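You operate a simulated robot arm through the tools that you are given. There is no shell and no other tool. Be economical: measure what you need, move in short steps, check, and stop when the job is done.

You are at the controls of a simulated robot arm. One attempt, no reset.

## Task
Put things in order on the press side of the wooden-topped bench. At the end: the orange card stands on top of the blue block; the silver number block from the press side of the wooden-topped bench stands on top of the grey purple-striped clay cube (carton); the grey red-topped clay cylinder is in the silver steel tray; the brown wooden ok stamp is on the white plaster box (marked "PLASTERS"); whatever was shut is shut again. Leave all else as you found it, and nothing knocked over.
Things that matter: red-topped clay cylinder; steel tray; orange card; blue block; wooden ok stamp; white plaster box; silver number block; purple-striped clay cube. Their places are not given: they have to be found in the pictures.

It is judged by the outcome, as a careful person would: the job done as asked, and still so three seconds after it is handed in. It fails if anything else is knocked over, pushed out of place, dropped, spilled or broken.

## Robot
A 7-joint arm with a two-finger parallel gripper, fixed in place. Base frame: the origin is at the foot of the arm, x ahead of it, y to its left, z up; the work surface is at about z = 800. Lengths are in mm, angles in degrees, forces in N, time in s.
With the tool pointing down near the work surface it reaches from about 240 to 680 mm from the base axis. Its first joint turns from -66.0 to 66.0 degrees. Payload 2.4 kg.
The TCP is the grasp point between the finger pads, 30 mm short of the fingertips. In the tool frame z runs along the fingers and y along their closing line. The gripper opens to 94 mm. The fingers are 28 mm wide and 10 mm thick; the gripper's body (50 by 96 mm) begins 55 mm behind the TCP.
Orientation is that of the tool frame in the base frame, as a unit quaternion [x, y, z, w]. With the fingers straight down and closing along the base's y, the tool's x points along the base's -x, its y along +y and its z along -z.

## Interface
- The arm moves only by the tool step_arm. Its argument "steps" is one flat list of numbers, 7 for each row, row after row: the turn, a rotation vector about the tool's x, y, z in degrees, then the shift along the tool's x, y, z in mm, then the opening, from 0 (shut) to 1 (fully open). In form: [wx, wy, wz, x, y, z, gripper, wx, wy, wz, x, y, z, gripper, ...]. A call has 1 to 12 rows; each row shifts and turns the commanded pose from where the row before left it, along the tool's axes as they then stand. Rows are played at 5 a second. More than 50 mm and 8.6 degrees between two rows, or a gripper value outside its range, and nothing of the call is played. A pose out of reach is approached as far as the arm can. The call stops where the force on the tool passes 40 N (or 10 N more than at its start, if that is more) or the arm is blocked; 0.2 s more then pass. Each finger travels about 153 mm/s and halts on what it meets, pressing with about 20 N; the grip force reading is that of the motor and also rises with nothing between the fingers. The clock runs only during rows and for 0.2 s after the last one: add rows that do not move to give the fingers time. The reply holds the time, the measured pose of the TCP, the force on the tool along the base axes, the opening and the grip force, in the units named above and with some noise, and new pictures: "show" is both (left out), scene, wrist or none.
- Cameras (640 x 400 px; columns grow to the right, rows downward): "scene" is fixed at [32.2, 494.4, 1442.6]; the picture's right is [-0.76, -0.65, 0.00], its down [-0.38, 0.45, -0.81] and it looks along [0.52, -0.61, -0.59] (base axes); focal length 310 px, centre (320, 200). "wrist" rides on the gripper at [-37, 0, -58] in the tool frame; the picture's right is [0.00, -1.00, 0.00], its down [0.97, 0.00, -0.24] and it looks along [0.24, 0.00, 0.97] (tool axes); focal length 218 px, centre (320, 200).
- probe_pixels(camera, pixels): for up to 12 pixels [column, row] of the newest picture of that camera ("zoom" is the newest enlarged one), the place [x, y, z] in the base frame of the surface seen there, good to about 2 mm, but the place of the scene camera against the robot may be out by one fixed shift of up to 25 mm in any direction. The clock stands still meanwhile.
- inspect(camera, box): a new picture of the part [left, top, right, bottom] of that camera's present view, enlarged. The clock stands still meanwhile.
- close_job(): hands the job in; it is judged then, once.

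Go step by step. Measure first, check grasps and placings, and put right what went wrong. The budget is 80 turns and 120 pictures, counting those below and the enlarged ones. Unless the task says otherwise, let go and move clear before handing in, and close with one line.

The tools are called after "Call:" by a JSON object that holds its "op" and its "data". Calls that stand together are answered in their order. step_arm: Moves the arm, as the interface text tells. Its arguments: {"type":"object","properties":{"steps":{"type":"array"},"show":{"type":"string","enum":["both","scene","wrist","none"]}},"required":["steps"]} The other tools are called the same way: probe_pixels (camera, pixels) gives the place of the surface under pixels of a picture; inspect (camera, box) takes an enlarged picture of a part of a camera's view; close_job () hands the job in.

At the start:

```text
clock: 0.0
ee_pos: [472.8, -2.3, 1167.9]
tcp_rot: [0.0, 1.0, 0.001, 0.0]
force: [0.3, 0.6, -1.3]
width: 94.0
finger_force: 0.1
```

scene: 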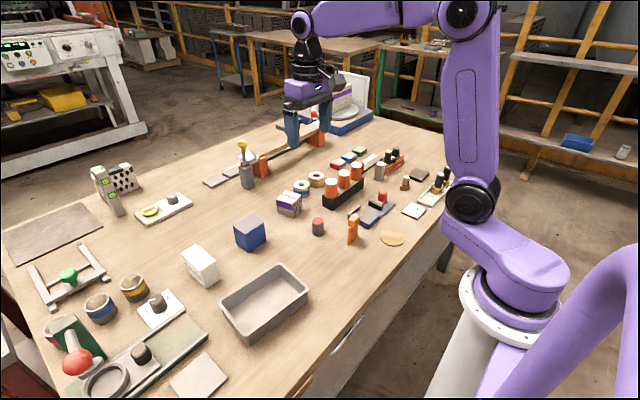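
wrist: 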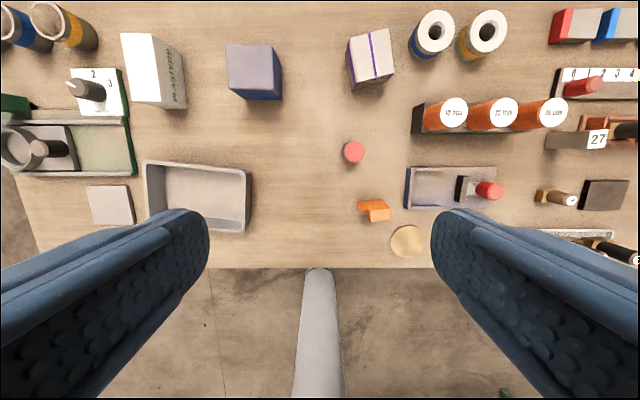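

The wrist picture shows the cylinder near (353,152), card (373,210), blue block (255,72), striped cube (370,57), plaster box (153,70) and a "27" block (590,138). I enlarge both views to identify the number block and the stamp.

Call:
{"op": "inspect", "data": {"camera": "scene", "box": [260, 120, 460, 250]}}

Call:
{"op": "inspect", "data": {"camera": "scene", "box": [0, 150, 320, 400]}}

Call:
{"op": "inspect", "data": {"camera": "wrist", "box": [320, 0, 640, 270]}}

Call:
{"op": "inspect", "data": {"camera": "wrist", "box": [0, 0, 320, 270]}}

Call:
{"op": "inspect", "data": {"camera": "scene", "box": [60, 60, 380, 220]}}

```text
3.08 times, centred on (360, 185) of scene
```

zoom: 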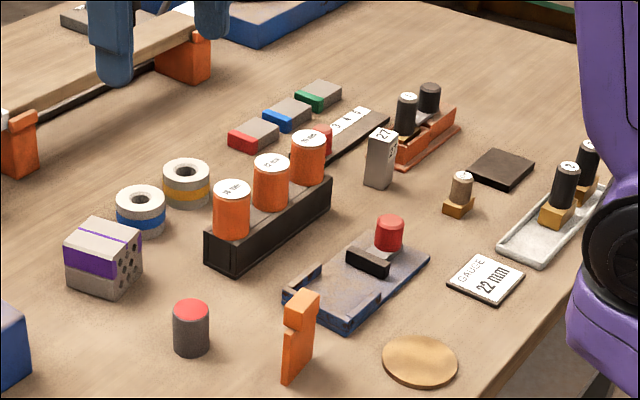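

```text
1.60 times, centred on (160, 275) of scene
```

zoom: 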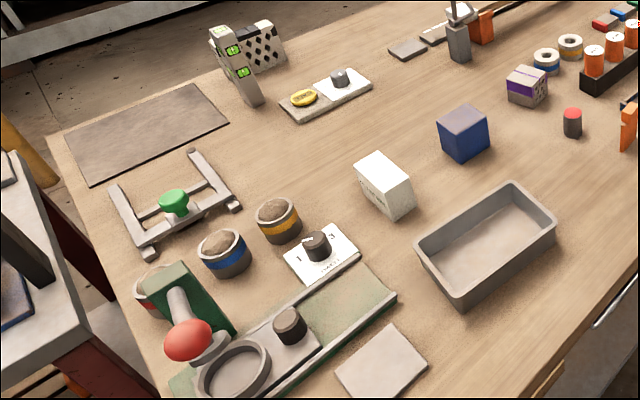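

```text
1.48 times, centred on (480, 135) of wrist
```

zoom: 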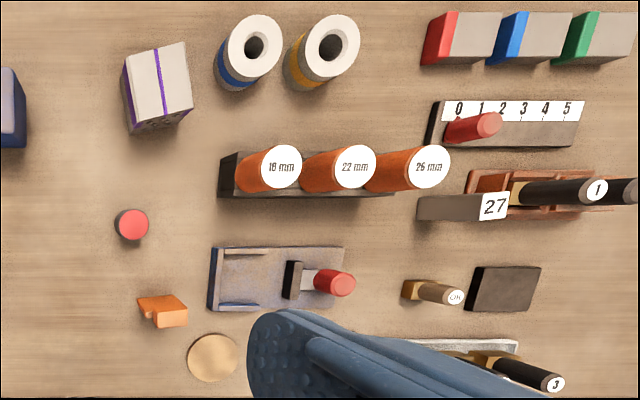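

```text
1.48 times, centred on (160, 135) of wrist
```

zoom: 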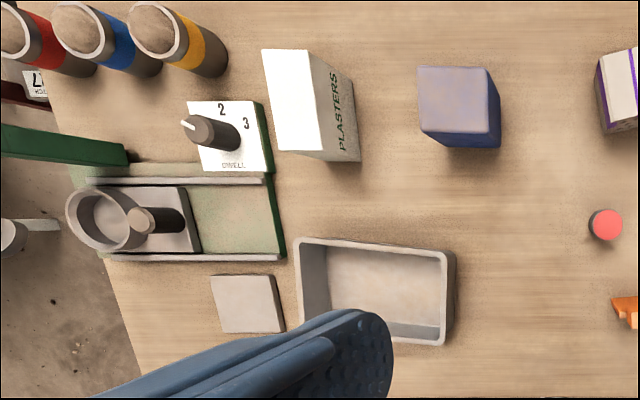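

```text
2.00 times, centred on (220, 140) of scene
```

zoom: 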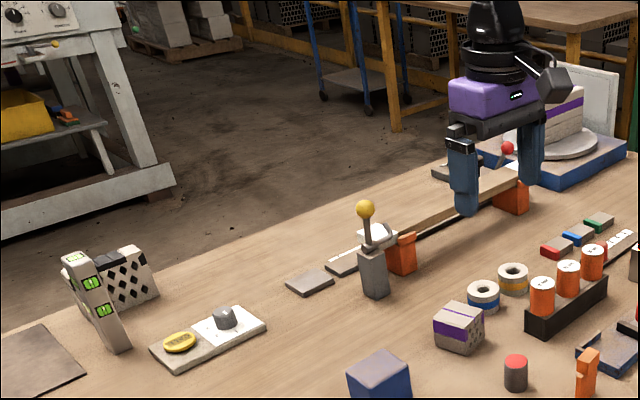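

The number block "27" is at wrist (590,138), and the OK stamp is the small wooden knob at about (555,197). I probe the objects in the wrist view.

Call:
{"op": "probe_pixels", "data": {"camera": "wrist", "pixels": [[353, 152], [373, 207], [374, 215], [250, 58], [268, 80], [145, 70], [374, 50], [597, 139], [570, 199], [545, 195], [195, 200], [560, 141]]}}

Call:
{"op": "probe_pixels", "data": {"camera": "scene", "pixels": [[318, 220], [353, 216], [353, 238], [248, 225], [197, 255], [289, 197], [384, 163], [405, 179], [404, 187], [265, 300], [300, 240], [383, 178]]}}

```text
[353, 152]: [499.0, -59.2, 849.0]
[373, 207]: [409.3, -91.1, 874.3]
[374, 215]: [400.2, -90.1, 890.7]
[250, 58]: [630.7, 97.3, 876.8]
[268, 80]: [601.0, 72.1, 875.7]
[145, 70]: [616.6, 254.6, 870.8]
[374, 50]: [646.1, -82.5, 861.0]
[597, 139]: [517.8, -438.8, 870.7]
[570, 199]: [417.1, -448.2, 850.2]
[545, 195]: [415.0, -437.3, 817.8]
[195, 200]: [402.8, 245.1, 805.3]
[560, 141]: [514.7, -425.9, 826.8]
```

```text
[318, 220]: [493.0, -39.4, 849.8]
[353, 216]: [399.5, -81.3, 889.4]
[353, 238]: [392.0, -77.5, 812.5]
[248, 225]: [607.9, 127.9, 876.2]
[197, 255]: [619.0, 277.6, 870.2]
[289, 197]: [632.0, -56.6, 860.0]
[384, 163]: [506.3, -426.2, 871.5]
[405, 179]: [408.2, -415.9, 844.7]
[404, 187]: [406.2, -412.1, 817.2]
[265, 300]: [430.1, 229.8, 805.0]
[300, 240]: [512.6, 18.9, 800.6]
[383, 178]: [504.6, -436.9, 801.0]
```

Wrist measurements are consistent: the cylinder is at (499,-59), top 849, and the scene camera is offset by about (-7,+18). I move above the cylinder with a partly open gripper.

Call:
{"op": "step_arm", "data": {"steps": [0, 0, 0, -5.2, -11.4, 44, 0.6, 0, 0, 0, -5.2, -11.4, 44, 0.6, 0, 0, 0, -5.2, -11.4, 44, 0.6, 0, 0, 0, -5.2, -11.4, 44, 0.6, 0, 0, 0, -5.2, -11.4, 44, 0.6, 0, 0, 0, 0, 0, 0, 0.6], "show": "wrist"}}

```text
clock: 1.4
ee_pos: [499.9, -55.5, 946.9]
tcp_rot: [0.0, 1.0, 0.0, 0.001]
force: [-0.9, -0.3, -0.4]
width: 56.1
finger_force: 0.0
```

wrist: 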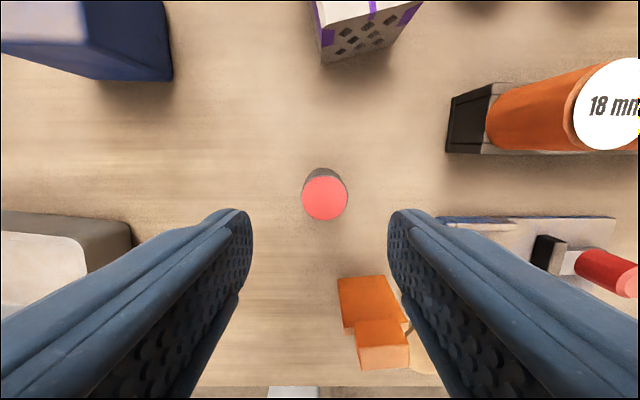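

The cylinder top is centred at about (325,198). I probe its edges and those of the card.

Call:
{"op": "probe_pixels", "data": {"camera": "wrist", "pixels": [[325, 198], [305, 198], [345, 198], [325, 180], [325, 216], [365, 290], [345, 280], [395, 280], [380, 340], [360, 345], [405, 345], [325, 60]]}}

Call:
{"op": "inspect", "data": {"camera": "wrist", "box": [300, 250, 440, 390]}}

```text
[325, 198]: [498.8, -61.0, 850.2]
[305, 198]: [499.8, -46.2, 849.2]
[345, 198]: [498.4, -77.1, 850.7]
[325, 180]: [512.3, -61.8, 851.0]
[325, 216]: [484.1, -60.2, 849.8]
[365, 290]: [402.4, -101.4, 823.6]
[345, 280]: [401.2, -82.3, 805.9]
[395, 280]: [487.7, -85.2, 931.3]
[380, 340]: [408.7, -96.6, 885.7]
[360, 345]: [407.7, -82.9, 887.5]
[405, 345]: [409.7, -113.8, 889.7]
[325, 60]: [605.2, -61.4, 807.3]
```

```text
2.86 times, centred on (370, 320) of wrist
```

zoom: 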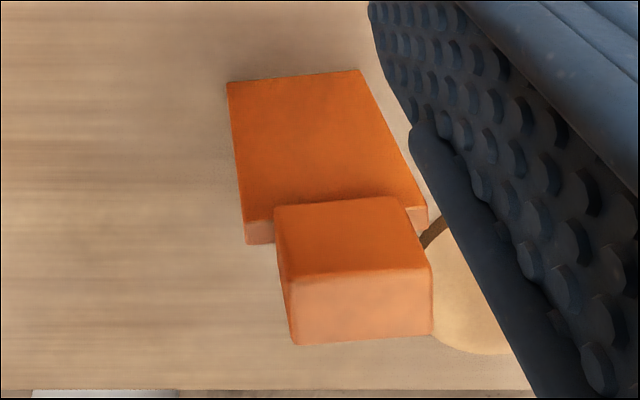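

Cylinder centre is (498.5,-61.3), 31 wide. I descend and grip.

Call:
{"op": "step_arm", "data": {"steps": [0, 0, 0, 1.2, -6, 30, 0.6, 0, 0, 0, 0, 0, 40, 0.6, 0, 0, 0, 0, 0, 38, 0.6, 0, 0, 0, 0, 0, 0, 0.6, 0, 0, 0, 0, 0, 0, 0.2, 0, 0, 0, 0, 0, 0, 0.2], "show": "wrist"}}

Call:
{"op": "probe_pixels", "data": {"camera": "scene", "pixels": [[220, 302], [238, 338], [308, 290], [277, 265], [265, 300], [250, 310]]}}

```text
clock: 2.8
ee_pos: [495.7, -63.6, 840.9]
tcp_rot: [0.0, 1.0, -0.001, 0.0]
force: [1.0, -0.7, 0.4]
width: 35.8
finger_force: 20.0
```

wrist: 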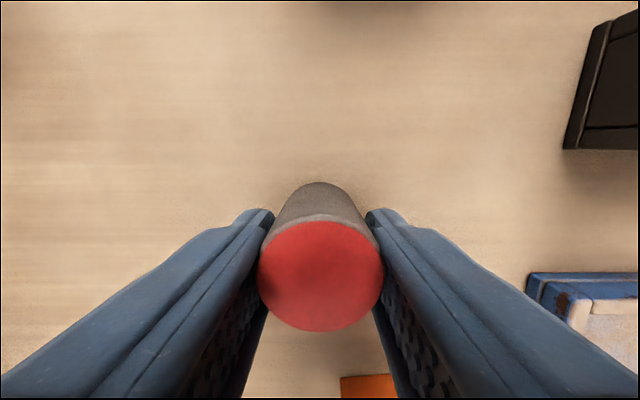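

```text
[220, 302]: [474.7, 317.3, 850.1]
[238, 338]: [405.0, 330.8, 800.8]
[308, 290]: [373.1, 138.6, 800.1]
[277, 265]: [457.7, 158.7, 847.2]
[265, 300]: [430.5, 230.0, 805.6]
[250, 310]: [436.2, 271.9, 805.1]
```

Grip is firm (35.8 mm). I lift and carry it over the tray around (430,225).

Call:
{"op": "step_arm", "data": {"steps": [0, 0, 0, 0, 0, 40, 0.2, 0, 0, 0, 0, 0, -40, 0.2], "show": "none"}}

```text
clock: 3.2
ee_pos: [499.5, -64.6, 829.9]
tcp_rot: [0.001, 1.0, 0.0, 0.001]
force: [-12.0, 2.3, 33.4]
width: 35.0
finger_force: 20.0
stopped in row 1: the force on the tool passed its limit (the readings are from after the stop); the commanded pose is now the measured one
```

My first row had the wrong sign and the fingertips touched the bench lightly; nothing else moved. I lift now with negative z and go toward the tray.

Call:
{"op": "step_arm", "data": {"steps": [0, 0, 0, 0, 0, -40, 0.2, 0, 0, 0, 0, 0, -45, 0.2, 0, 0, 0, 0, 0, -45, 0.2, 0, 0, 0, 11, 48, 0, 0.2, 0, 0, 0, 11, 48, 0, 0.2, 0, 0, 0, 11, 48, 0, 0.2, 0, 0, 0, 11, 48, 0, 0.2, 0, 0, 0, 11, 48, 0, 0.2, 0, 0, 0, 11, 48, 0, 0.2, 0, 0, 0, 0, 0, 0, 0.2]}}

```text
clock: 5.4
ee_pos: [432.2, 223.6, 959.6]
tcp_rot: [0.0, 1.0, 0.0, 0.003]
force: [-0.4, 0.1, -1.5]
width: 34.9
finger_force: 20.4
```

scene: 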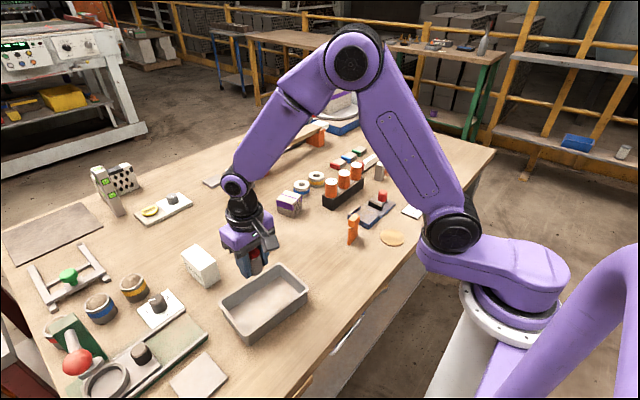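
wrist: 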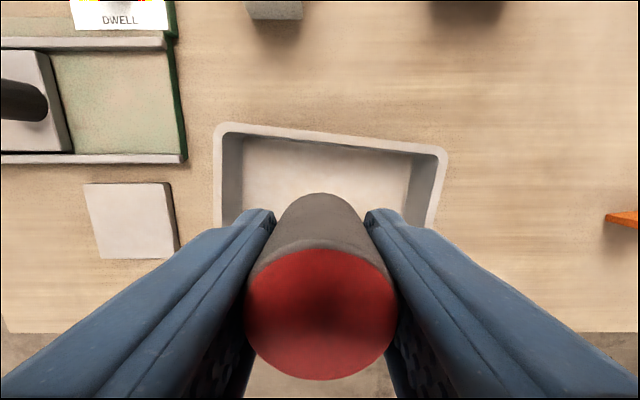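

Call:
{"op": "probe_pixels", "data": {"camera": "wrist", "pixels": [[222, 128], [443, 150], [222, 200], [430, 215], [320, 175], [330, 145]]}}

Call:
{"op": "inspect", "data": {"camera": "scene", "box": [180, 220, 340, 350]}}

```text
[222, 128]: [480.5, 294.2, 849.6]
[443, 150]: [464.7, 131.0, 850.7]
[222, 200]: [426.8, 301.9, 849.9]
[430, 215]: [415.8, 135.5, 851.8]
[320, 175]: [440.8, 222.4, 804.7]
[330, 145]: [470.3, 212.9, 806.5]
```

```text
3.08 times, centred on (260, 285) of scene
```

zoom: 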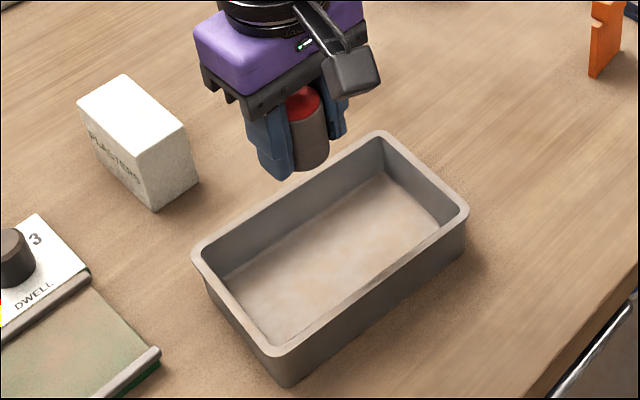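

The tray's far rim runs from (480,294) to (465,131) and the floor is at 805, so I lower the cylinder at about (427,216). It now sits about 30 below the TCP, so I stop near z 838.

Call:
{"op": "step_arm", "data": {"steps": [0, 0, 0, 5, -7, 30, 0.2, 0, 0, 0, 0, 0, 40, 0.2, 0, 0, 0, 0, 0, 35, 0.2, 0, 0, 0, 0, 0, 10, 0.2, 0, 0, 0, 0, 0, 5, 0.2, 0, 0, 0, 0, 0, 0, 0.2], "show": "both"}}

```text
clock: 6.8
ee_pos: [430.4, 215.8, 838.8]
tcp_rot: [0.001, 1.0, 0.0, 0.004]
force: [0.2, 0.0, -0.3]
width: 35.1
finger_force: 20.1
```

scene: 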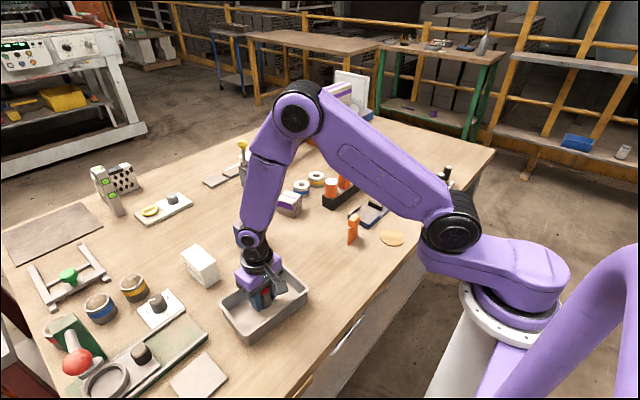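
wrist: 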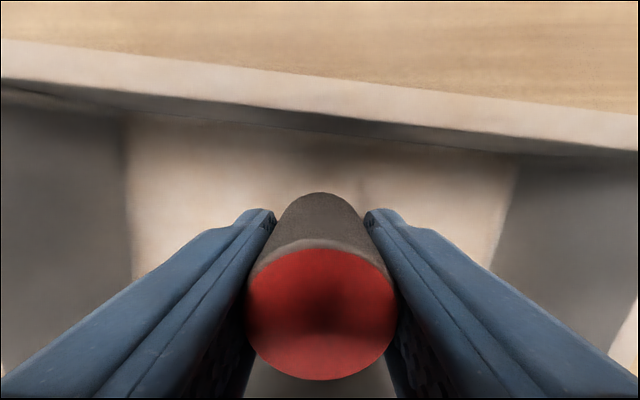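

The cylinder is inside, about 3 mm above the floor. I lower a touch more, open, rise, and look.

Call:
{"op": "step_arm", "data": {"steps": [0, 0, 0, 0, 0, 2.5, 0.2, 0, 0, 0, 0, 0, 0, 0.2, 0, 0, 0, 0, 0, 0, 0.55, 0, 0, 0, 0, 0, 0, 0.55, 0, 0, 0, 0, 0, -40, 0.55, 0, 0, 0, 0, 0, -50, 0.55, 0, 0, 0, 0, 0, -50, 0.55, 0, 0, 0, 0, 0, 0, 0.55], "show": "both"}}

```text
clock: 8.6
ee_pos: [427.4, 218.9, 979.4]
tcp_rot: [0.001, 1.0, -0.001, 0.003]
force: [-0.5, -0.6, 0.3]
width: 51.6
finger_force: 0.1
```

scene: 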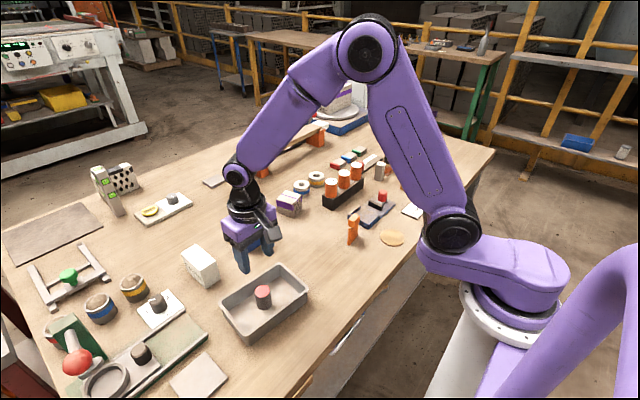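
wrist: 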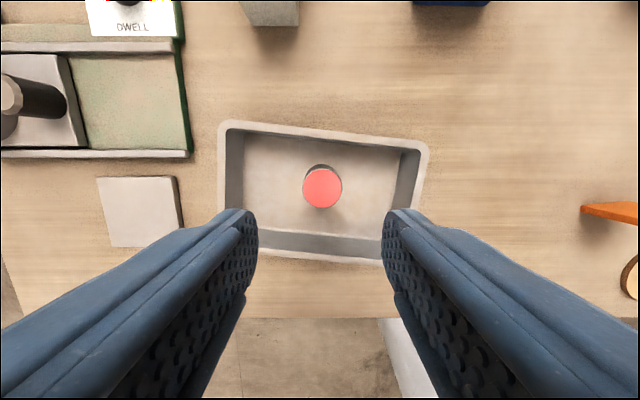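

The cylinder stands in the tray. Next the card: I move over (400,-95) with a higher view.

Call:
{"op": "step_arm", "data": {"steps": [0, 0, 0, 4, -45, -5, 0.9, 0, 0, 0, 4, -45, -5, 0.9, 0, 0, 0, 4, -45, -5, 0.9, 0, 0, 0, 4, -45, -5, 0.9, 0, 0, 0, 4, -45, -5, 0.9, 0, 0, 0, 4, -45, -5, 0.9, 0, 0, 0, 3, -43, -5, 0.9, 0, 0, 0, 0, 0, 0, 0.9], "show": "wrist"}}

Call:
{"op": "inspect", "data": {"camera": "scene", "box": [320, 190, 420, 260]}}

```text
clock: 10.4
ee_pos: [399.2, -95.2, 1011.3]
tcp_rot: [0.001, 1.0, 0.0, 0.004]
force: [-0.2, 0.4, 0.2]
width: 84.7
finger_force: 0.0
```

wrist: 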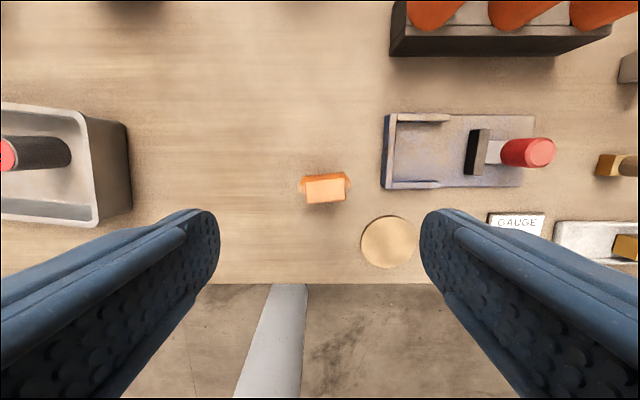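

```text
5.71 times, centred on (370, 225) of scene
```

zoom: 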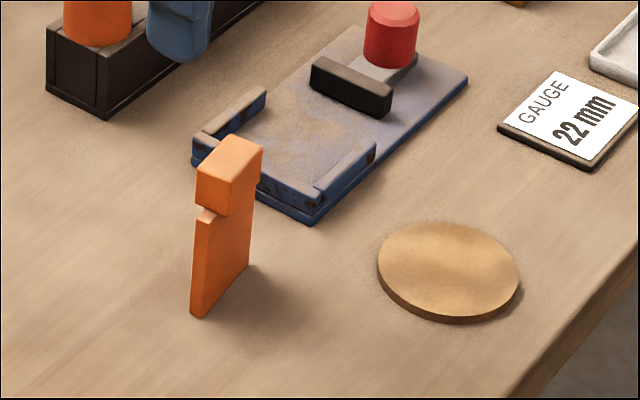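

Call:
{"op": "inspect", "data": {"camera": "wrist", "box": [280, 150, 370, 220]}}

Call:
{"op": "probe_pixels", "data": {"camera": "wrist", "pixels": [[302, 184], [349, 184], [325, 172], [307, 182], [344, 177], [310, 200], [344, 197], [325, 188], [380, 150], [388, 185], [390, 240]]}}

```text
5.71 times, centred on (325, 185) of wrist
```

zoom: 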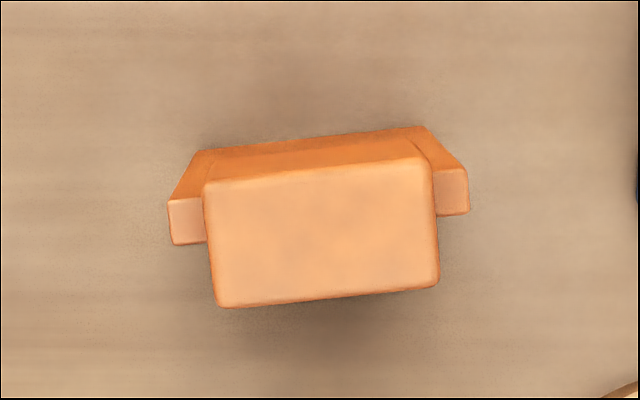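

```text
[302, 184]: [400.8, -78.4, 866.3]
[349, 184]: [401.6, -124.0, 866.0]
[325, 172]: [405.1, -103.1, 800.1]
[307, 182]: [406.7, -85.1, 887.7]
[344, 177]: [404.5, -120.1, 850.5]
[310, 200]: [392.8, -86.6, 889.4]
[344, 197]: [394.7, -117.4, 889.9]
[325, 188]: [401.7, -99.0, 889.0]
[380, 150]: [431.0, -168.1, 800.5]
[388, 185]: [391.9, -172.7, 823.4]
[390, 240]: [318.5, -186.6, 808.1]
```

The card body is about 46 wide in y at (397,-101), 8 thick, with a head block at 866–890, and is yawed about 6.7°. I turn to match and descend to grip the body by its edges below the head.

Call:
{"op": "step_arm", "data": {"steps": [0, 0, -6.7, 0, 0, 0, 0.9, 0, 0, 0, 1, -6, 30, 0.9, 0, 0, 0, 0, 0, 40, 0.9, 0, 0, 0, 0, 0, 30, 0.9, 0, 0, 0, 0, 0, 0, 0.9], "show": "wrist"}}

```text
clock: 11.6
ee_pos: [400.9, -102.8, 913.9]
tcp_rot: [-0.058, 0.998, 0.0, 0.003]
force: [-1.2, -0.4, 0.3]
width: 84.5
finger_force: 0.1
```

wrist: 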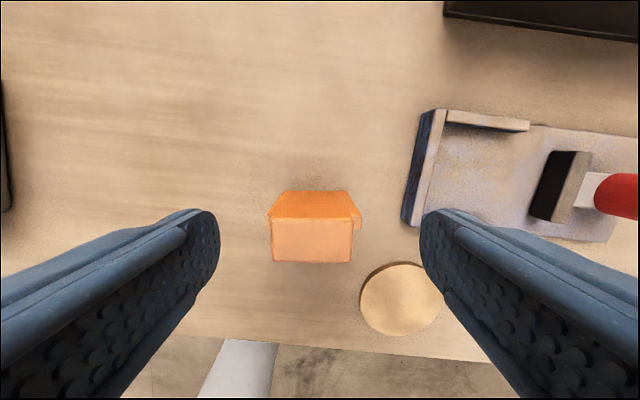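

The card looks aligned in the picture. I probe its features for the exact centring.

Call:
{"op": "probe_pixels", "data": {"camera": "wrist", "pixels": [[273, 224], [353, 224], [275, 258], [350, 258], [312, 240], [268, 219], [359, 222], [312, 221]]}}

Call:
{"op": "inspect", "data": {"camera": "wrist", "box": [250, 180, 374, 276]}}

```text
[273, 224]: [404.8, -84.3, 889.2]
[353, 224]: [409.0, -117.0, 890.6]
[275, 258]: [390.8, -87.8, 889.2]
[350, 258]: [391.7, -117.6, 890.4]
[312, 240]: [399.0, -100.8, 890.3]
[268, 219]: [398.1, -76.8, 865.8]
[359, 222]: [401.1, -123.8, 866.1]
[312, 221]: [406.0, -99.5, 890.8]
```

```text
4.17 times, centred on (312, 228) of wrist
```

zoom: 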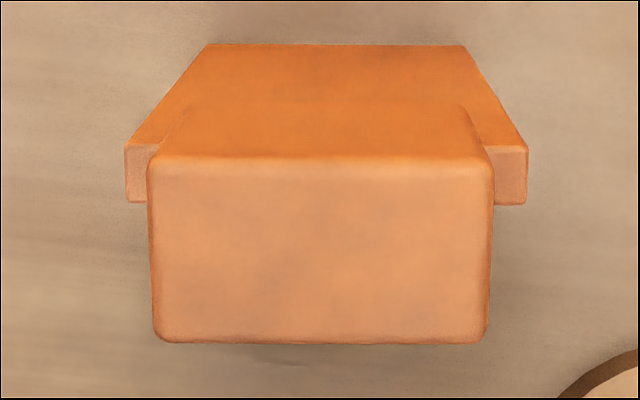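

Body centre is about (399,-100.5). I make a small correction, descend to z 850 and grip.

Call:
{"op": "step_arm", "data": {"steps": [0, 0, 0, 1.5, 2.5, 4, 0.72, 0, 0, 0, 0, 0, 0, 0.72, 0, 0, 0, 0, 0, 30, 0.72, 0, 0, 0, 0, 0, 29, 0.72, 0, 0, 0, 0, 0, 0, 0.72, 0, 0, 0, 0, 0, 0, 0.3, 0, 0, 0, 0, 0, 0, 0.3], "show": "both"}}

```text
clock: 13.2
ee_pos: [401.3, -99.4, 846.6]
tcp_rot: [-0.057, 0.998, -0.001, 0.003]
force: [-0.2, -0.5, 0.9]
width: 49.2
finger_force: 20.0
```

scene: 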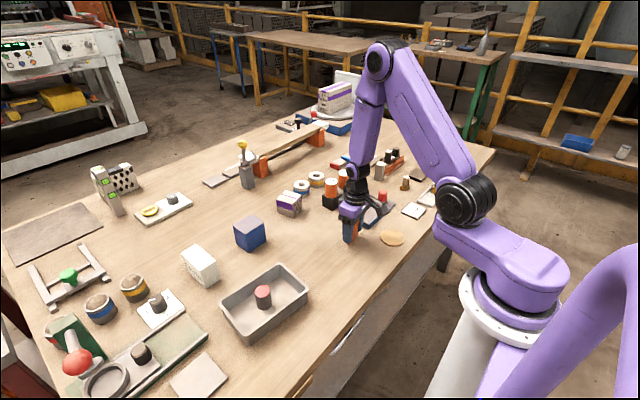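
wrist: 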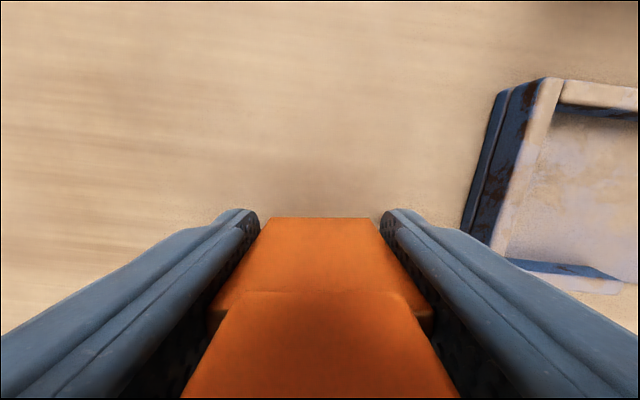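

Card held (49 mm). I lift, turn back to square, and travel near the blue block.

Call:
{"op": "step_arm", "data": {"steps": [0, 0, 0, 0, 0, -40, 0.3, 0, 0, 0, 0, 0, -45, 0.3, 0, 0, 0, 0, 0, -45, 0.3, 0, 0, 6.7, 0, 0, -20, 0.3, 0, 0, 0, -28, 31, 0, 0.3, 0, 0, 0, -28, 31, 0, 0.3, 0, 0, 0, -28, 31, 0, 0.3, 0, 0, 0, -28, 31, 0, 0.3, 0, 0, 0, -28, 31, 0, 0.3, 0, 0, 0, -28, 31, 0, 0.3, 0, 0, 0, 0, 0, 0, 0.3], "show": "both"}}

```text
clock: 15.6
ee_pos: [566.7, 88.0, 1000.4]
tcp_rot: [0.001, 1.0, 0.0, 0.004]
force: [-0.2, 0.0, -1.9]
width: 49.2
finger_force: 20.1
```

scene: 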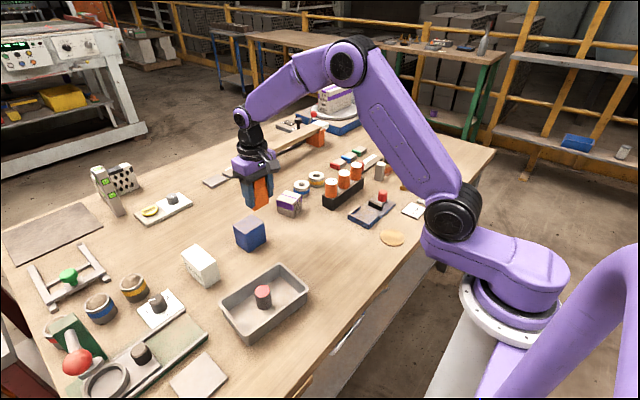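
wrist: 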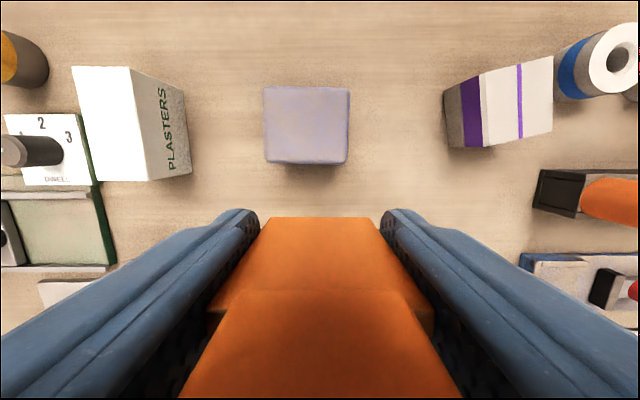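

Call:
{"op": "probe_pixels", "data": {"camera": "wrist", "pixels": [[268, 92], [346, 92], [268, 158], [344, 158], [306, 125], [80, 70], [125, 75], [108, 175], [150, 172], [480, 80], [550, 60], [548, 130]]}}

```text
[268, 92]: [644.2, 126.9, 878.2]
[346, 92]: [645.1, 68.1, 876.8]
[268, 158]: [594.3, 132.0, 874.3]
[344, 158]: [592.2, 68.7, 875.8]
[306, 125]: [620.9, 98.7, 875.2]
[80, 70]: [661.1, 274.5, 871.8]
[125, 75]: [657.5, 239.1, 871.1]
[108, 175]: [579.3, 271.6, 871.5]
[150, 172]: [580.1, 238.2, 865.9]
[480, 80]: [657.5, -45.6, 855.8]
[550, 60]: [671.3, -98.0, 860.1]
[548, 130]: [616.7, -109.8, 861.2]
```

The block top is centred at (619,98.5), z 876. The card bottom is about 46.6 below the TCP, so I position over it and lower to about z 926.

Call:
{"op": "step_arm", "data": {"steps": [0, 0, 0, -27, 5.5, 0, 0.3, 0, 0, 0, -27, 5.5, 0, 0.3, 0, 0, 0, 0, 0, 35, 0.3, 0, 0, 0, 0, 0, 30, 0.3, 0, 0, 0, 0, 0, 7, 0.3, 0, 0, 0, 0, 0, 0, 0.3], "show": "scene"}}

Call:
{"op": "inspect", "data": {"camera": "scene", "box": [200, 160, 310, 260]}}

```text
clock: 17.0
ee_pos: [622.6, 98.8, 925.8]
tcp_rot: [0.001, 1.0, 0.0, 0.003]
force: [0.5, -0.1, 0.6]
width: 49.2
finger_force: 19.8
```

scene: 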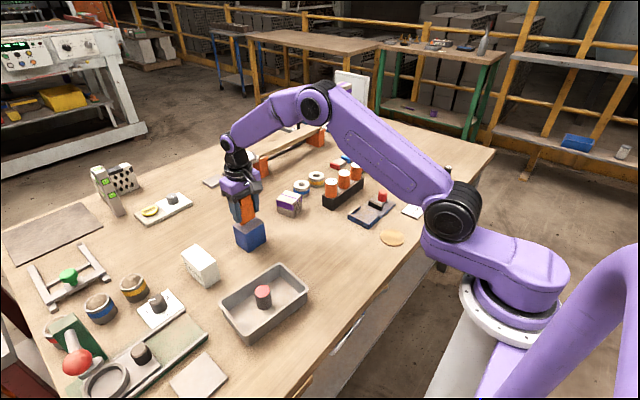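

```text
4.00 times, centred on (255, 210) of scene
```

zoom: 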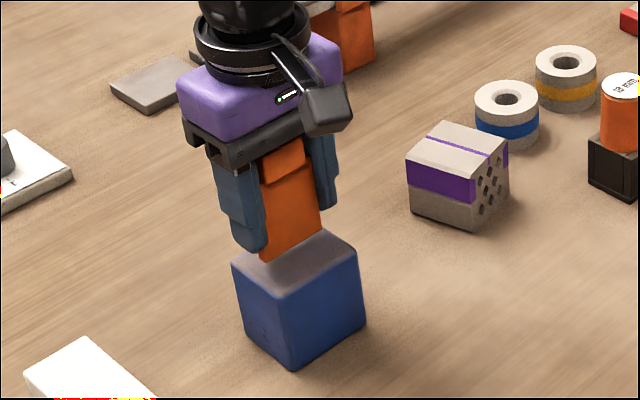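

The card hovers just above the centre of the block. I creep down watching the force.

Call:
{"op": "step_arm", "data": {"steps": [0, 0, 0, 0, 0, 1.5, 0.3, 0, 0, 0, 0, 0, 1, 0.3, 0, 0, 0, 0, 0, 0, 0.3], "show": "none"}}

Call:
{"op": "step_arm", "data": {"steps": [0, 0, 0, 0, 0, 1, 0.3, 0, 0, 0, 0, 0, 0, 0.3], "show": "none"}}

Call:
{"op": "step_arm", "data": {"steps": [0, 0, 0, 0, 0, 1, 0.3, 0, 0, 0, 0, 0, 0, 0.3], "show": "none"}}

Call:
{"op": "inspect", "data": {"camera": "scene", "box": [200, 160, 310, 260]}}

```text
clock: 17.8
ee_pos: [622.0, 98.2, 925.5]
tcp_rot: [0.001, 1.0, 0.0, 0.003]
force: [-0.8, -0.2, -0.3]
width: 49.6
finger_force: 20.0
```

```text
clock: 18.4
ee_pos: [622.7, 98.3, 923.2]
tcp_rot: [0.001, 1.0, 0.0, 0.003]
force: [-0.7, -0.2, 0.5]
width: 49.2
finger_force: 20.0
```

```text
clock: 19.0
ee_pos: [621.9, 96.6, 921.5]
tcp_rot: [0.001, 1.0, -0.001, 0.004]
force: [0.9, 0.4, 0.0]
width: 49.3
finger_force: 20.0
```

```text
4.00 times, centred on (255, 210) of scene
```

zoom: 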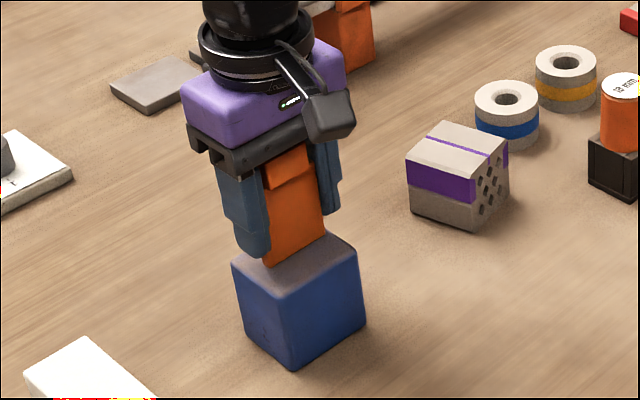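

No contact force yet. I probe the card's bottom edge against the block top.

Call:
{"op": "probe_pixels", "data": {"camera": "zoom", "pixels": [[275, 258], [300, 245], [272, 264], [290, 268], [255, 265], [320, 252]]}}

Call:
{"op": "step_arm", "data": {"steps": [0, 0, 0, 0, 0, 1, 0.3, 0, 0, 0, 0, 0, 0, 0.3], "show": "none"}}

Call:
{"op": "step_arm", "data": {"steps": [0, 0, 0, 0, 0, 1, 0.3, 0, 0, 0, 0, 0, 0, 0.3], "show": "none"}}

```text
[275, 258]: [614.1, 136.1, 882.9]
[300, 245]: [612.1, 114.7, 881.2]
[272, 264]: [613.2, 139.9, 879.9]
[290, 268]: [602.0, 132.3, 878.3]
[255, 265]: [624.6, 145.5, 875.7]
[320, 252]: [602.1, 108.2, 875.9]
```

```text
clock: 19.6
ee_pos: [621.3, 96.9, 921.3]
tcp_rot: [0.001, 1.0, 0.001, 0.003]
force: [-0.5, -1.3, -0.5]
width: 49.1
finger_force: 20.0
```

```text
clock: 20.2
ee_pos: [621.4, 96.9, 921.8]
tcp_rot: [0.001, 1.0, -0.001, 0.004]
force: [-1.9, 2.4, 9.8]
width: 49.5
finger_force: 20.3
```

Contact at 9.8 N. I release, rise and look.

Call:
{"op": "step_arm", "data": {"steps": [0, 0, 0, 0, 0, -0.5, 0.3, 0, 0, 0, 0, 0, 0, 0.4, 0, 0, 0, 0, 0, 0, 0.75, 0, 0, 0, 0, 0, 0, 0.75, 0, 0, 0, 0, 0, -30, 0.75, 0, 0, 0, 0, 0, -40, 0.75, 0, 0, 0, 0, 0, -40, 0.75, 0, 0, 0, 0, 0, 0, 0.75], "show": "both"}}

Call:
{"op": "inspect", "data": {"camera": "scene", "box": [200, 160, 310, 260]}}

```text
clock: 22.0
ee_pos: [623.1, 94.6, 1032.6]
tcp_rot: [0.001, 1.0, 0.0, 0.004]
force: [-0.1, 0.2, -0.9]
width: 70.5
finger_force: 0.1
```

scene: 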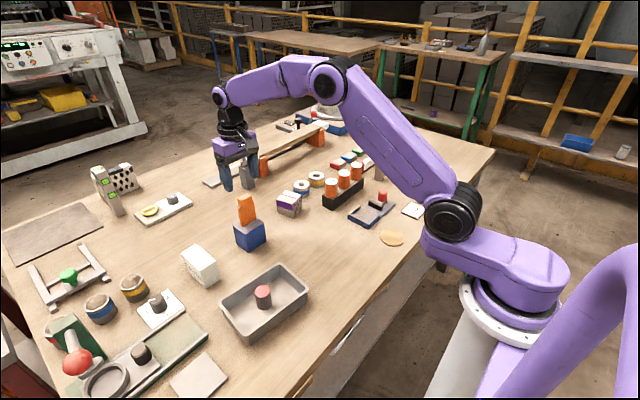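
wrist: 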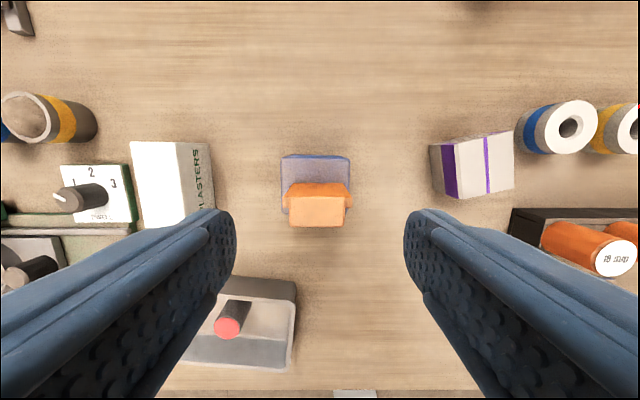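

```text
4.00 times, centred on (255, 210) of scene
```

zoom: 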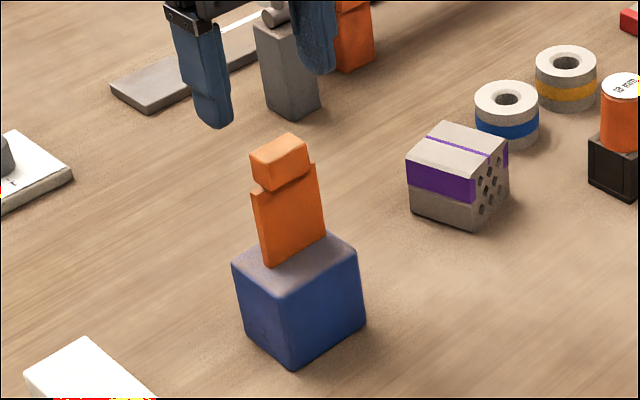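

The card stands upright on the block. Next I go to the number block on the right side at about (480,-400).

Call:
{"op": "step_arm", "data": {"steps": [0, 0, 0, 14, -45, 0, 0.75, 0, 0, 0, 14, -45, 0, 0.75, 0, 0, 0, 14, -45, 0, 0.75, 0, 0, 0, 14, -45, 0, 0.75, 0, 0, 0, 14, -45, 0, 0.75, 0, 0, 0, 14, -45, 0, 0.75, 0, 0, 0, 14, -45, 0, 0.75, 0, 0, 0, 14, -45, 0, 0.75, 0, 0, 0, 14, -45, 0, 0.75, 0, 0, 0, 14, -45, 0, 0.75, 0, 0, 0, 14, -45, 0, 0.75, 0, 0, 0, 0, 0, 0, 0.75], "show": "both"}}

Call:
{"op": "inspect", "data": {"camera": "wrist", "box": [160, 50, 480, 250]}}

```text
clock: 24.6
ee_pos: [468.4, -400.4, 1031.2]
tcp_rot: [0.0, 1.0, 0.001, 0.003]
force: [-1.2, 0.2, -0.2]
width: 70.5
finger_force: 0.1
```

scene: 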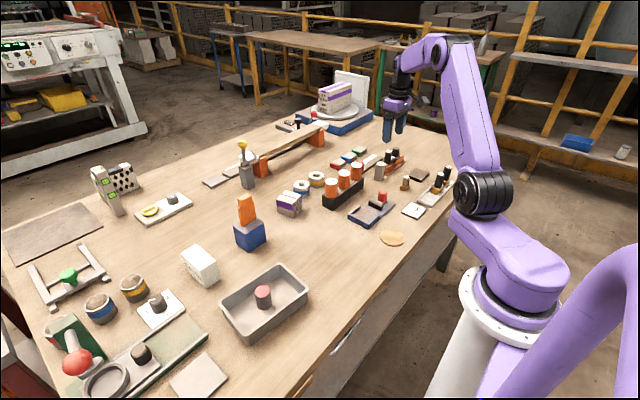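
wrist: 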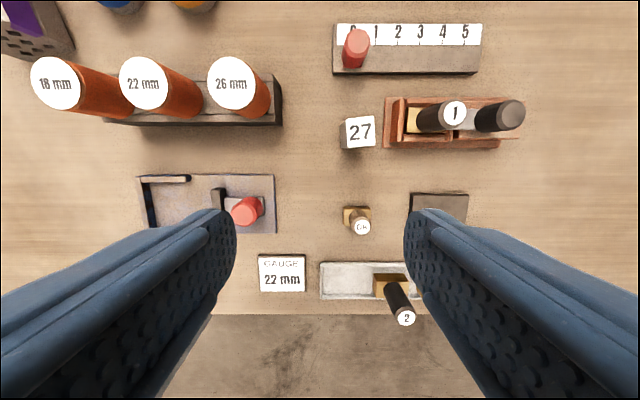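

```text
2.00 times, centred on (320, 150) of wrist
```

zoom: 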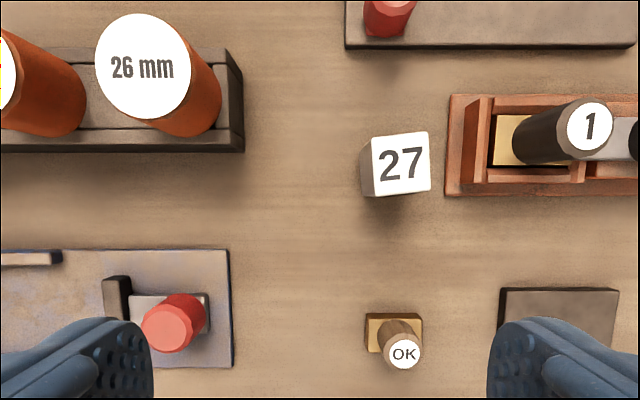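

Call:
{"op": "probe_pixels", "data": {"camera": "wrist", "pixels": [[360, 132], [348, 120], [374, 117], [350, 147], [374, 145], [361, 225], [345, 213], [352, 224], [369, 210], [388, 110], [388, 145], [415, 195]]}}

Call:
{"op": "probe_pixels", "data": {"camera": "zoom", "pixels": [[368, 318], [420, 318], [370, 350], [405, 352], [404, 330], [450, 100], [450, 190], [240, 150]]}}

```text
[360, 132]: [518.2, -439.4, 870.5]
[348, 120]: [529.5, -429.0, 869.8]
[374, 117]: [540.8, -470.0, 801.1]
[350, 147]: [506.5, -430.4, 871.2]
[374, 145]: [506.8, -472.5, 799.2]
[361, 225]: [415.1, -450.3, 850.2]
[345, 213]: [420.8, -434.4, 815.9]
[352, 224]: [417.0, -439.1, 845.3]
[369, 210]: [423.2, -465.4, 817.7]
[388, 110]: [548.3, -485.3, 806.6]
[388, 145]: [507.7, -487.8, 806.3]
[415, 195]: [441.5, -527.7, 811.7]
```

```text
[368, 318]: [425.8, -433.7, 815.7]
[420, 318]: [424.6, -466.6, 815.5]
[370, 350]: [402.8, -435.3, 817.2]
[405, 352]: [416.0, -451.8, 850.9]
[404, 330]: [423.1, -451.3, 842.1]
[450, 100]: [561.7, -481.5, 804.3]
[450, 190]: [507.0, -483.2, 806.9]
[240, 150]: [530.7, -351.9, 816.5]
```

Block 27: top centre (518,-439.5), about 27 square, z 871, yaw about 6°. The neighbouring tray begins at y≈-482, so I use an opening near 47 mm and go above it first.

Call:
{"op": "step_arm", "data": {"steps": [0, 0, -6, 0, 0, 0, 0.5, 0, 0, 0, -22.6, -22, 20, 0.5, 0, 0, 0, -22.6, -22, 20, 0.5, 0, 0, 0, 0, 0, 40, 0.5, 0, 0, 0, 0, 0, 20, 0.5, 0, 0, 0, 0, 0, 0, 0.5], "show": "wrist"}}

```text
clock: 26.0
ee_pos: [516.9, -440.6, 930.7]
tcp_rot: [-0.053, 0.999, 0.0, 0.003]
force: [-0.9, -0.3, -0.2]
width: 47.0
finger_force: 0.1
```

wrist: 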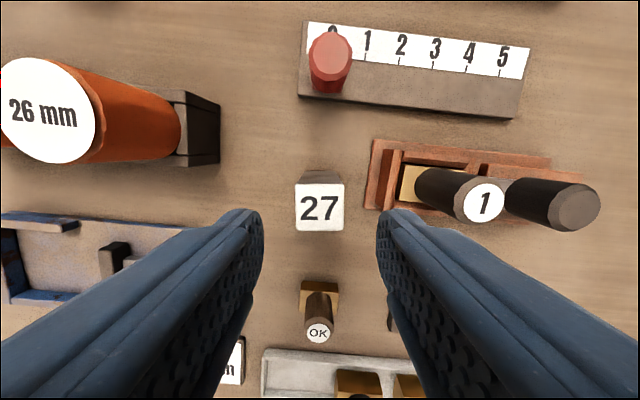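

Call:
{"op": "probe_pixels", "data": {"camera": "wrist", "pixels": [[298, 186], [341, 186], [298, 228], [342, 228], [320, 207], [370, 205], [372, 145], [485, 202], [384, 200], [318, 332]]}}

```text
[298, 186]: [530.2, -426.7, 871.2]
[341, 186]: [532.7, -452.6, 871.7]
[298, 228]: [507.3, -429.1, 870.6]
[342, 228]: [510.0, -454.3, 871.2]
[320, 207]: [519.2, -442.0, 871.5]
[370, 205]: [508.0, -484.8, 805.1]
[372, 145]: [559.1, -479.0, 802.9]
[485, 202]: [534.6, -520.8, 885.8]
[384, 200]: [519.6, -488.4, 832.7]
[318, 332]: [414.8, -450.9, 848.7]
```

The block is centred at (519.7,-441). I descend to z≈852 and grip.

Call:
{"op": "step_arm", "data": {"steps": [0, 0, 0, -2, 0, 19, 0.5, 0, 0, 0, 0, 0, 30, 0.5, 0, 0, 0, 0, 0, 29, 0.5, 0, 0, 0, 0, 0, 0, 0.5, 0, 0, 0, 0, 0, 0, 0.15, 0, 0, 0, 0, 0, 0, 0.15], "show": "wrist"}}

```text
clock: 27.4
ee_pos: [520.9, -438.9, 852.2]
tcp_rot: [-0.051, 0.999, -0.001, 0.004]
force: [0.2, -0.2, 0.2]
width: 31.8
finger_force: 19.9
```

wrist: 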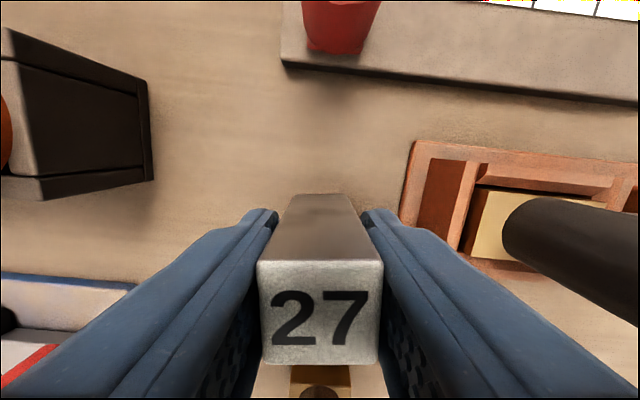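

Grip OK (31.8 mm). I lift high and carry it toward the striped cube.

Call:
{"op": "step_arm", "data": {"steps": [0, 0, 0, 0, 0, -40, 0.15, 0, 0, 0, 0, 0, -45, 0.15, 0, 0, 0, 0, 0, -45, 0.15, 0, 0, 6, 0, 0, -38, 0.15, 0, 0, 0, -5, 44, 0, 0.15, 0, 0, 0, -5, 44, 0, 0.15, 0, 0, 0, -5, 44, 0, 0.15, 0, 0, 0, -5, 44, 0, 0.15, 0, 0, 0, -5, 44, 0, 0.15, 0, 0, 0, -5, 44, 0, 0.15, 0, 0, 0, -5, 44, 0, 0.15, 0, 0, 0, -5, 44, 0, 0.15], "show": "wrist"}}

```text
clock: 30.0
ee_pos: [557.8, -84.7, 1020.6]
tcp_rot: [0.001, 1.0, 0.001, 0.004]
force: [0.1, -0.2, -0.8]
width: 32.0
finger_force: 20.0
```

wrist: 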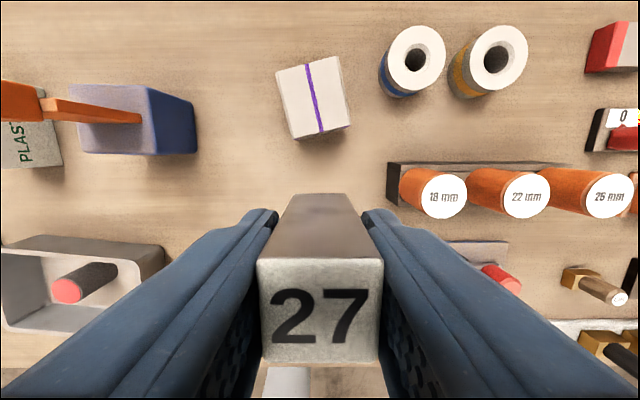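

Call:
{"op": "probe_pixels", "data": {"camera": "wrist", "pixels": [[280, 73], [337, 60], [295, 134], [346, 122], [314, 97], [318, 128]]}}

Call:
{"op": "inspect", "data": {"camera": "wrist", "box": [260, 40, 370, 150]}}

```text
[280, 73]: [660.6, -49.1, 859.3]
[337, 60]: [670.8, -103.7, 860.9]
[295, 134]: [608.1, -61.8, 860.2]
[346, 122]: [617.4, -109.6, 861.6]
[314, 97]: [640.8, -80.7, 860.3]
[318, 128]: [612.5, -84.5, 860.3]
```

```text
3.64 times, centred on (315, 95) of wrist
```

zoom: 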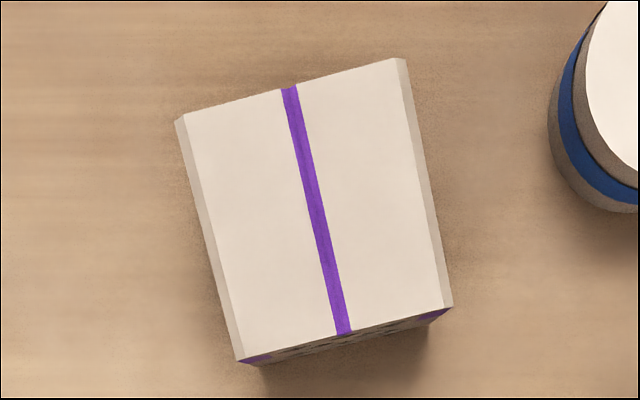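

Cube top centre is (639.5,-81), z 860.5. I move over and lower to about 4 mm above contact (TCP ≈ 916).

Call:
{"op": "step_arm", "data": {"steps": [0, 0, -6, 0, 0, 0, 0.15, 0, 0, 6, -27, 1, 0, 0.15, 0, 0, 0, -27, 1, 0, 0.15, 0, 0, 0, -27, 1, 0, 0.15, 0, 0, 0, 0, 0, 40, 0.15, 0, 0, 0, 0, 0, 40, 0.15, 0, 0, 0, 0, 0, 23, 0.15, 0, 0, 0, 0, 0, 0, 0.15], "show": "none"}}

Call:
{"op": "inspect", "data": {"camera": "scene", "box": [240, 120, 350, 230]}}

```text
clock: 31.8
ee_pos: [640.3, -79.2, 918.6]
tcp_rot: [0.001, 1.0, 0.0, 0.004]
force: [-0.2, 0.3, -1.3]
width: 32.0
finger_force: 19.6
```

```text
3.64 times, centred on (295, 175) of scene
```

zoom: 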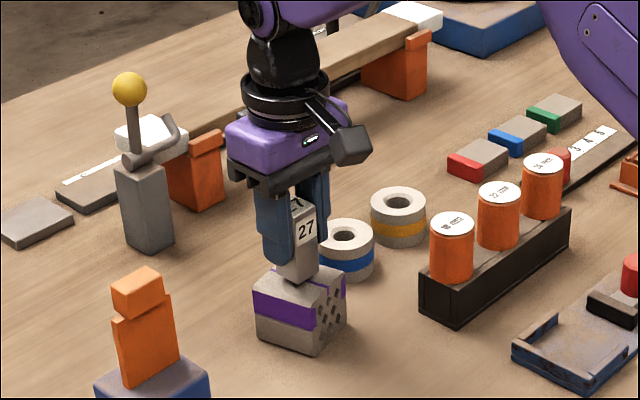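

The block is over the cube, a few mm up. I creep down, one millimetre or so at a time.

Call:
{"op": "step_arm", "data": {"steps": [0, 0, 0, 0, 0, 2.5, 0.15, 0, 0, 0, 0, 0, 0, 0.15, 0, 0, 0, 0, 0, 0, 0.15], "show": "none"}}

Call:
{"op": "step_arm", "data": {"steps": [0, 0, 0, 0, 0, 1.2, 0.15, 0, 0, 0, 0, 0, 0, 0.15], "show": "none"}}

Call:
{"op": "step_arm", "data": {"steps": [0, 0, 0, 0, 0, 1, 0.15, 0, 0, 0, 0, 0, 0, 0.15], "show": "none"}}

```text
clock: 32.6
ee_pos: [639.5, -78.7, 915.5]
tcp_rot: [0.001, 1.0, 0.001, 0.004]
force: [0.7, -1.2, -1.1]
width: 32.1
finger_force: 20.3
```

```text
clock: 33.2
ee_pos: [640.1, -79.0, 914.3]
tcp_rot: [0.0, 1.0, 0.0, 0.003]
force: [-1.0, 0.0, -1.3]
width: 32.1
finger_force: 19.4
```

```text
clock: 33.8
ee_pos: [640.5, -79.5, 914.0]
tcp_rot: [0.0, 1.0, 0.0, 0.003]
force: [1.2, 0.1, -0.5]
width: 32.0
finger_force: 20.0
```

Call:
{"op": "step_arm", "data": {"steps": [0, 0, 0, 0, 0, 1, 0.15, 0, 0, 0, 0, 0, 0, 0.15], "show": "none"}}

Call:
{"op": "step_arm", "data": {"steps": [0, 0, 0, 0, 0, 0.7, 0.15, 0, 0, 0, 0, 0, 0, 0.15], "show": "none"}}

```text
clock: 34.4
ee_pos: [640.6, -79.7, 911.9]
tcp_rot: [0.001, 1.0, 0.0, 0.004]
force: [-1.2, -0.4, 3.7]
width: 31.8
finger_force: 19.8
```

```text
clock: 35.0
ee_pos: [640.6, -79.5, 912.4]
tcp_rot: [0.001, 1.0, -0.001, 0.003]
force: [-3.3, -1.2, 8.8]
width: 31.9
finger_force: 19.9
```

Contact (8.8 N). I release and rise.

Call:
{"op": "step_arm", "data": {"steps": [0, 0, 0, 0, 0, -0.5, 0.15, 0, 0, 0, 0, 0, 0, 0.35, 0, 0, 0, 0, 0, 0, 0.6, 0, 0, 0, 0, 0, 0, 0.6, 0, 0, 0, 0, 0, -30, 0.6, 0, 0, 0, 0, 0, -40, 0.6, 0, 0, 0, 0, 0, -40, 0.6, 0, 0, 0, 0, 0, 0, 0.6], "show": "wrist"}}

Call:
{"op": "inspect", "data": {"camera": "scene", "box": [240, 120, 350, 230]}}

```text
clock: 36.8
ee_pos: [644.4, -78.9, 1022.3]
tcp_rot: [0.001, 1.0, 0.0, 0.004]
force: [0.1, -0.2, -0.7]
width: 56.7
finger_force: 0.1
```

wrist: 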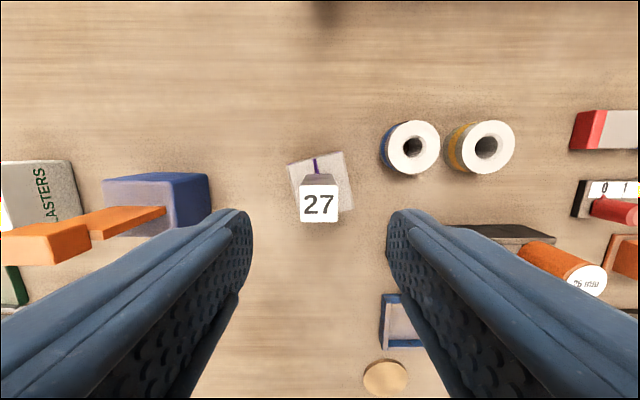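

```text
3.64 times, centred on (295, 175) of scene
```

zoom: 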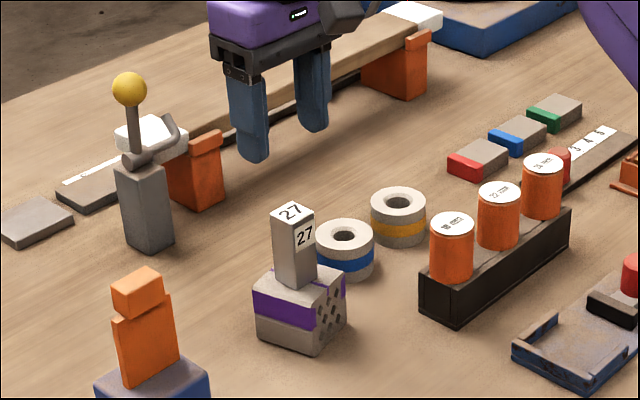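

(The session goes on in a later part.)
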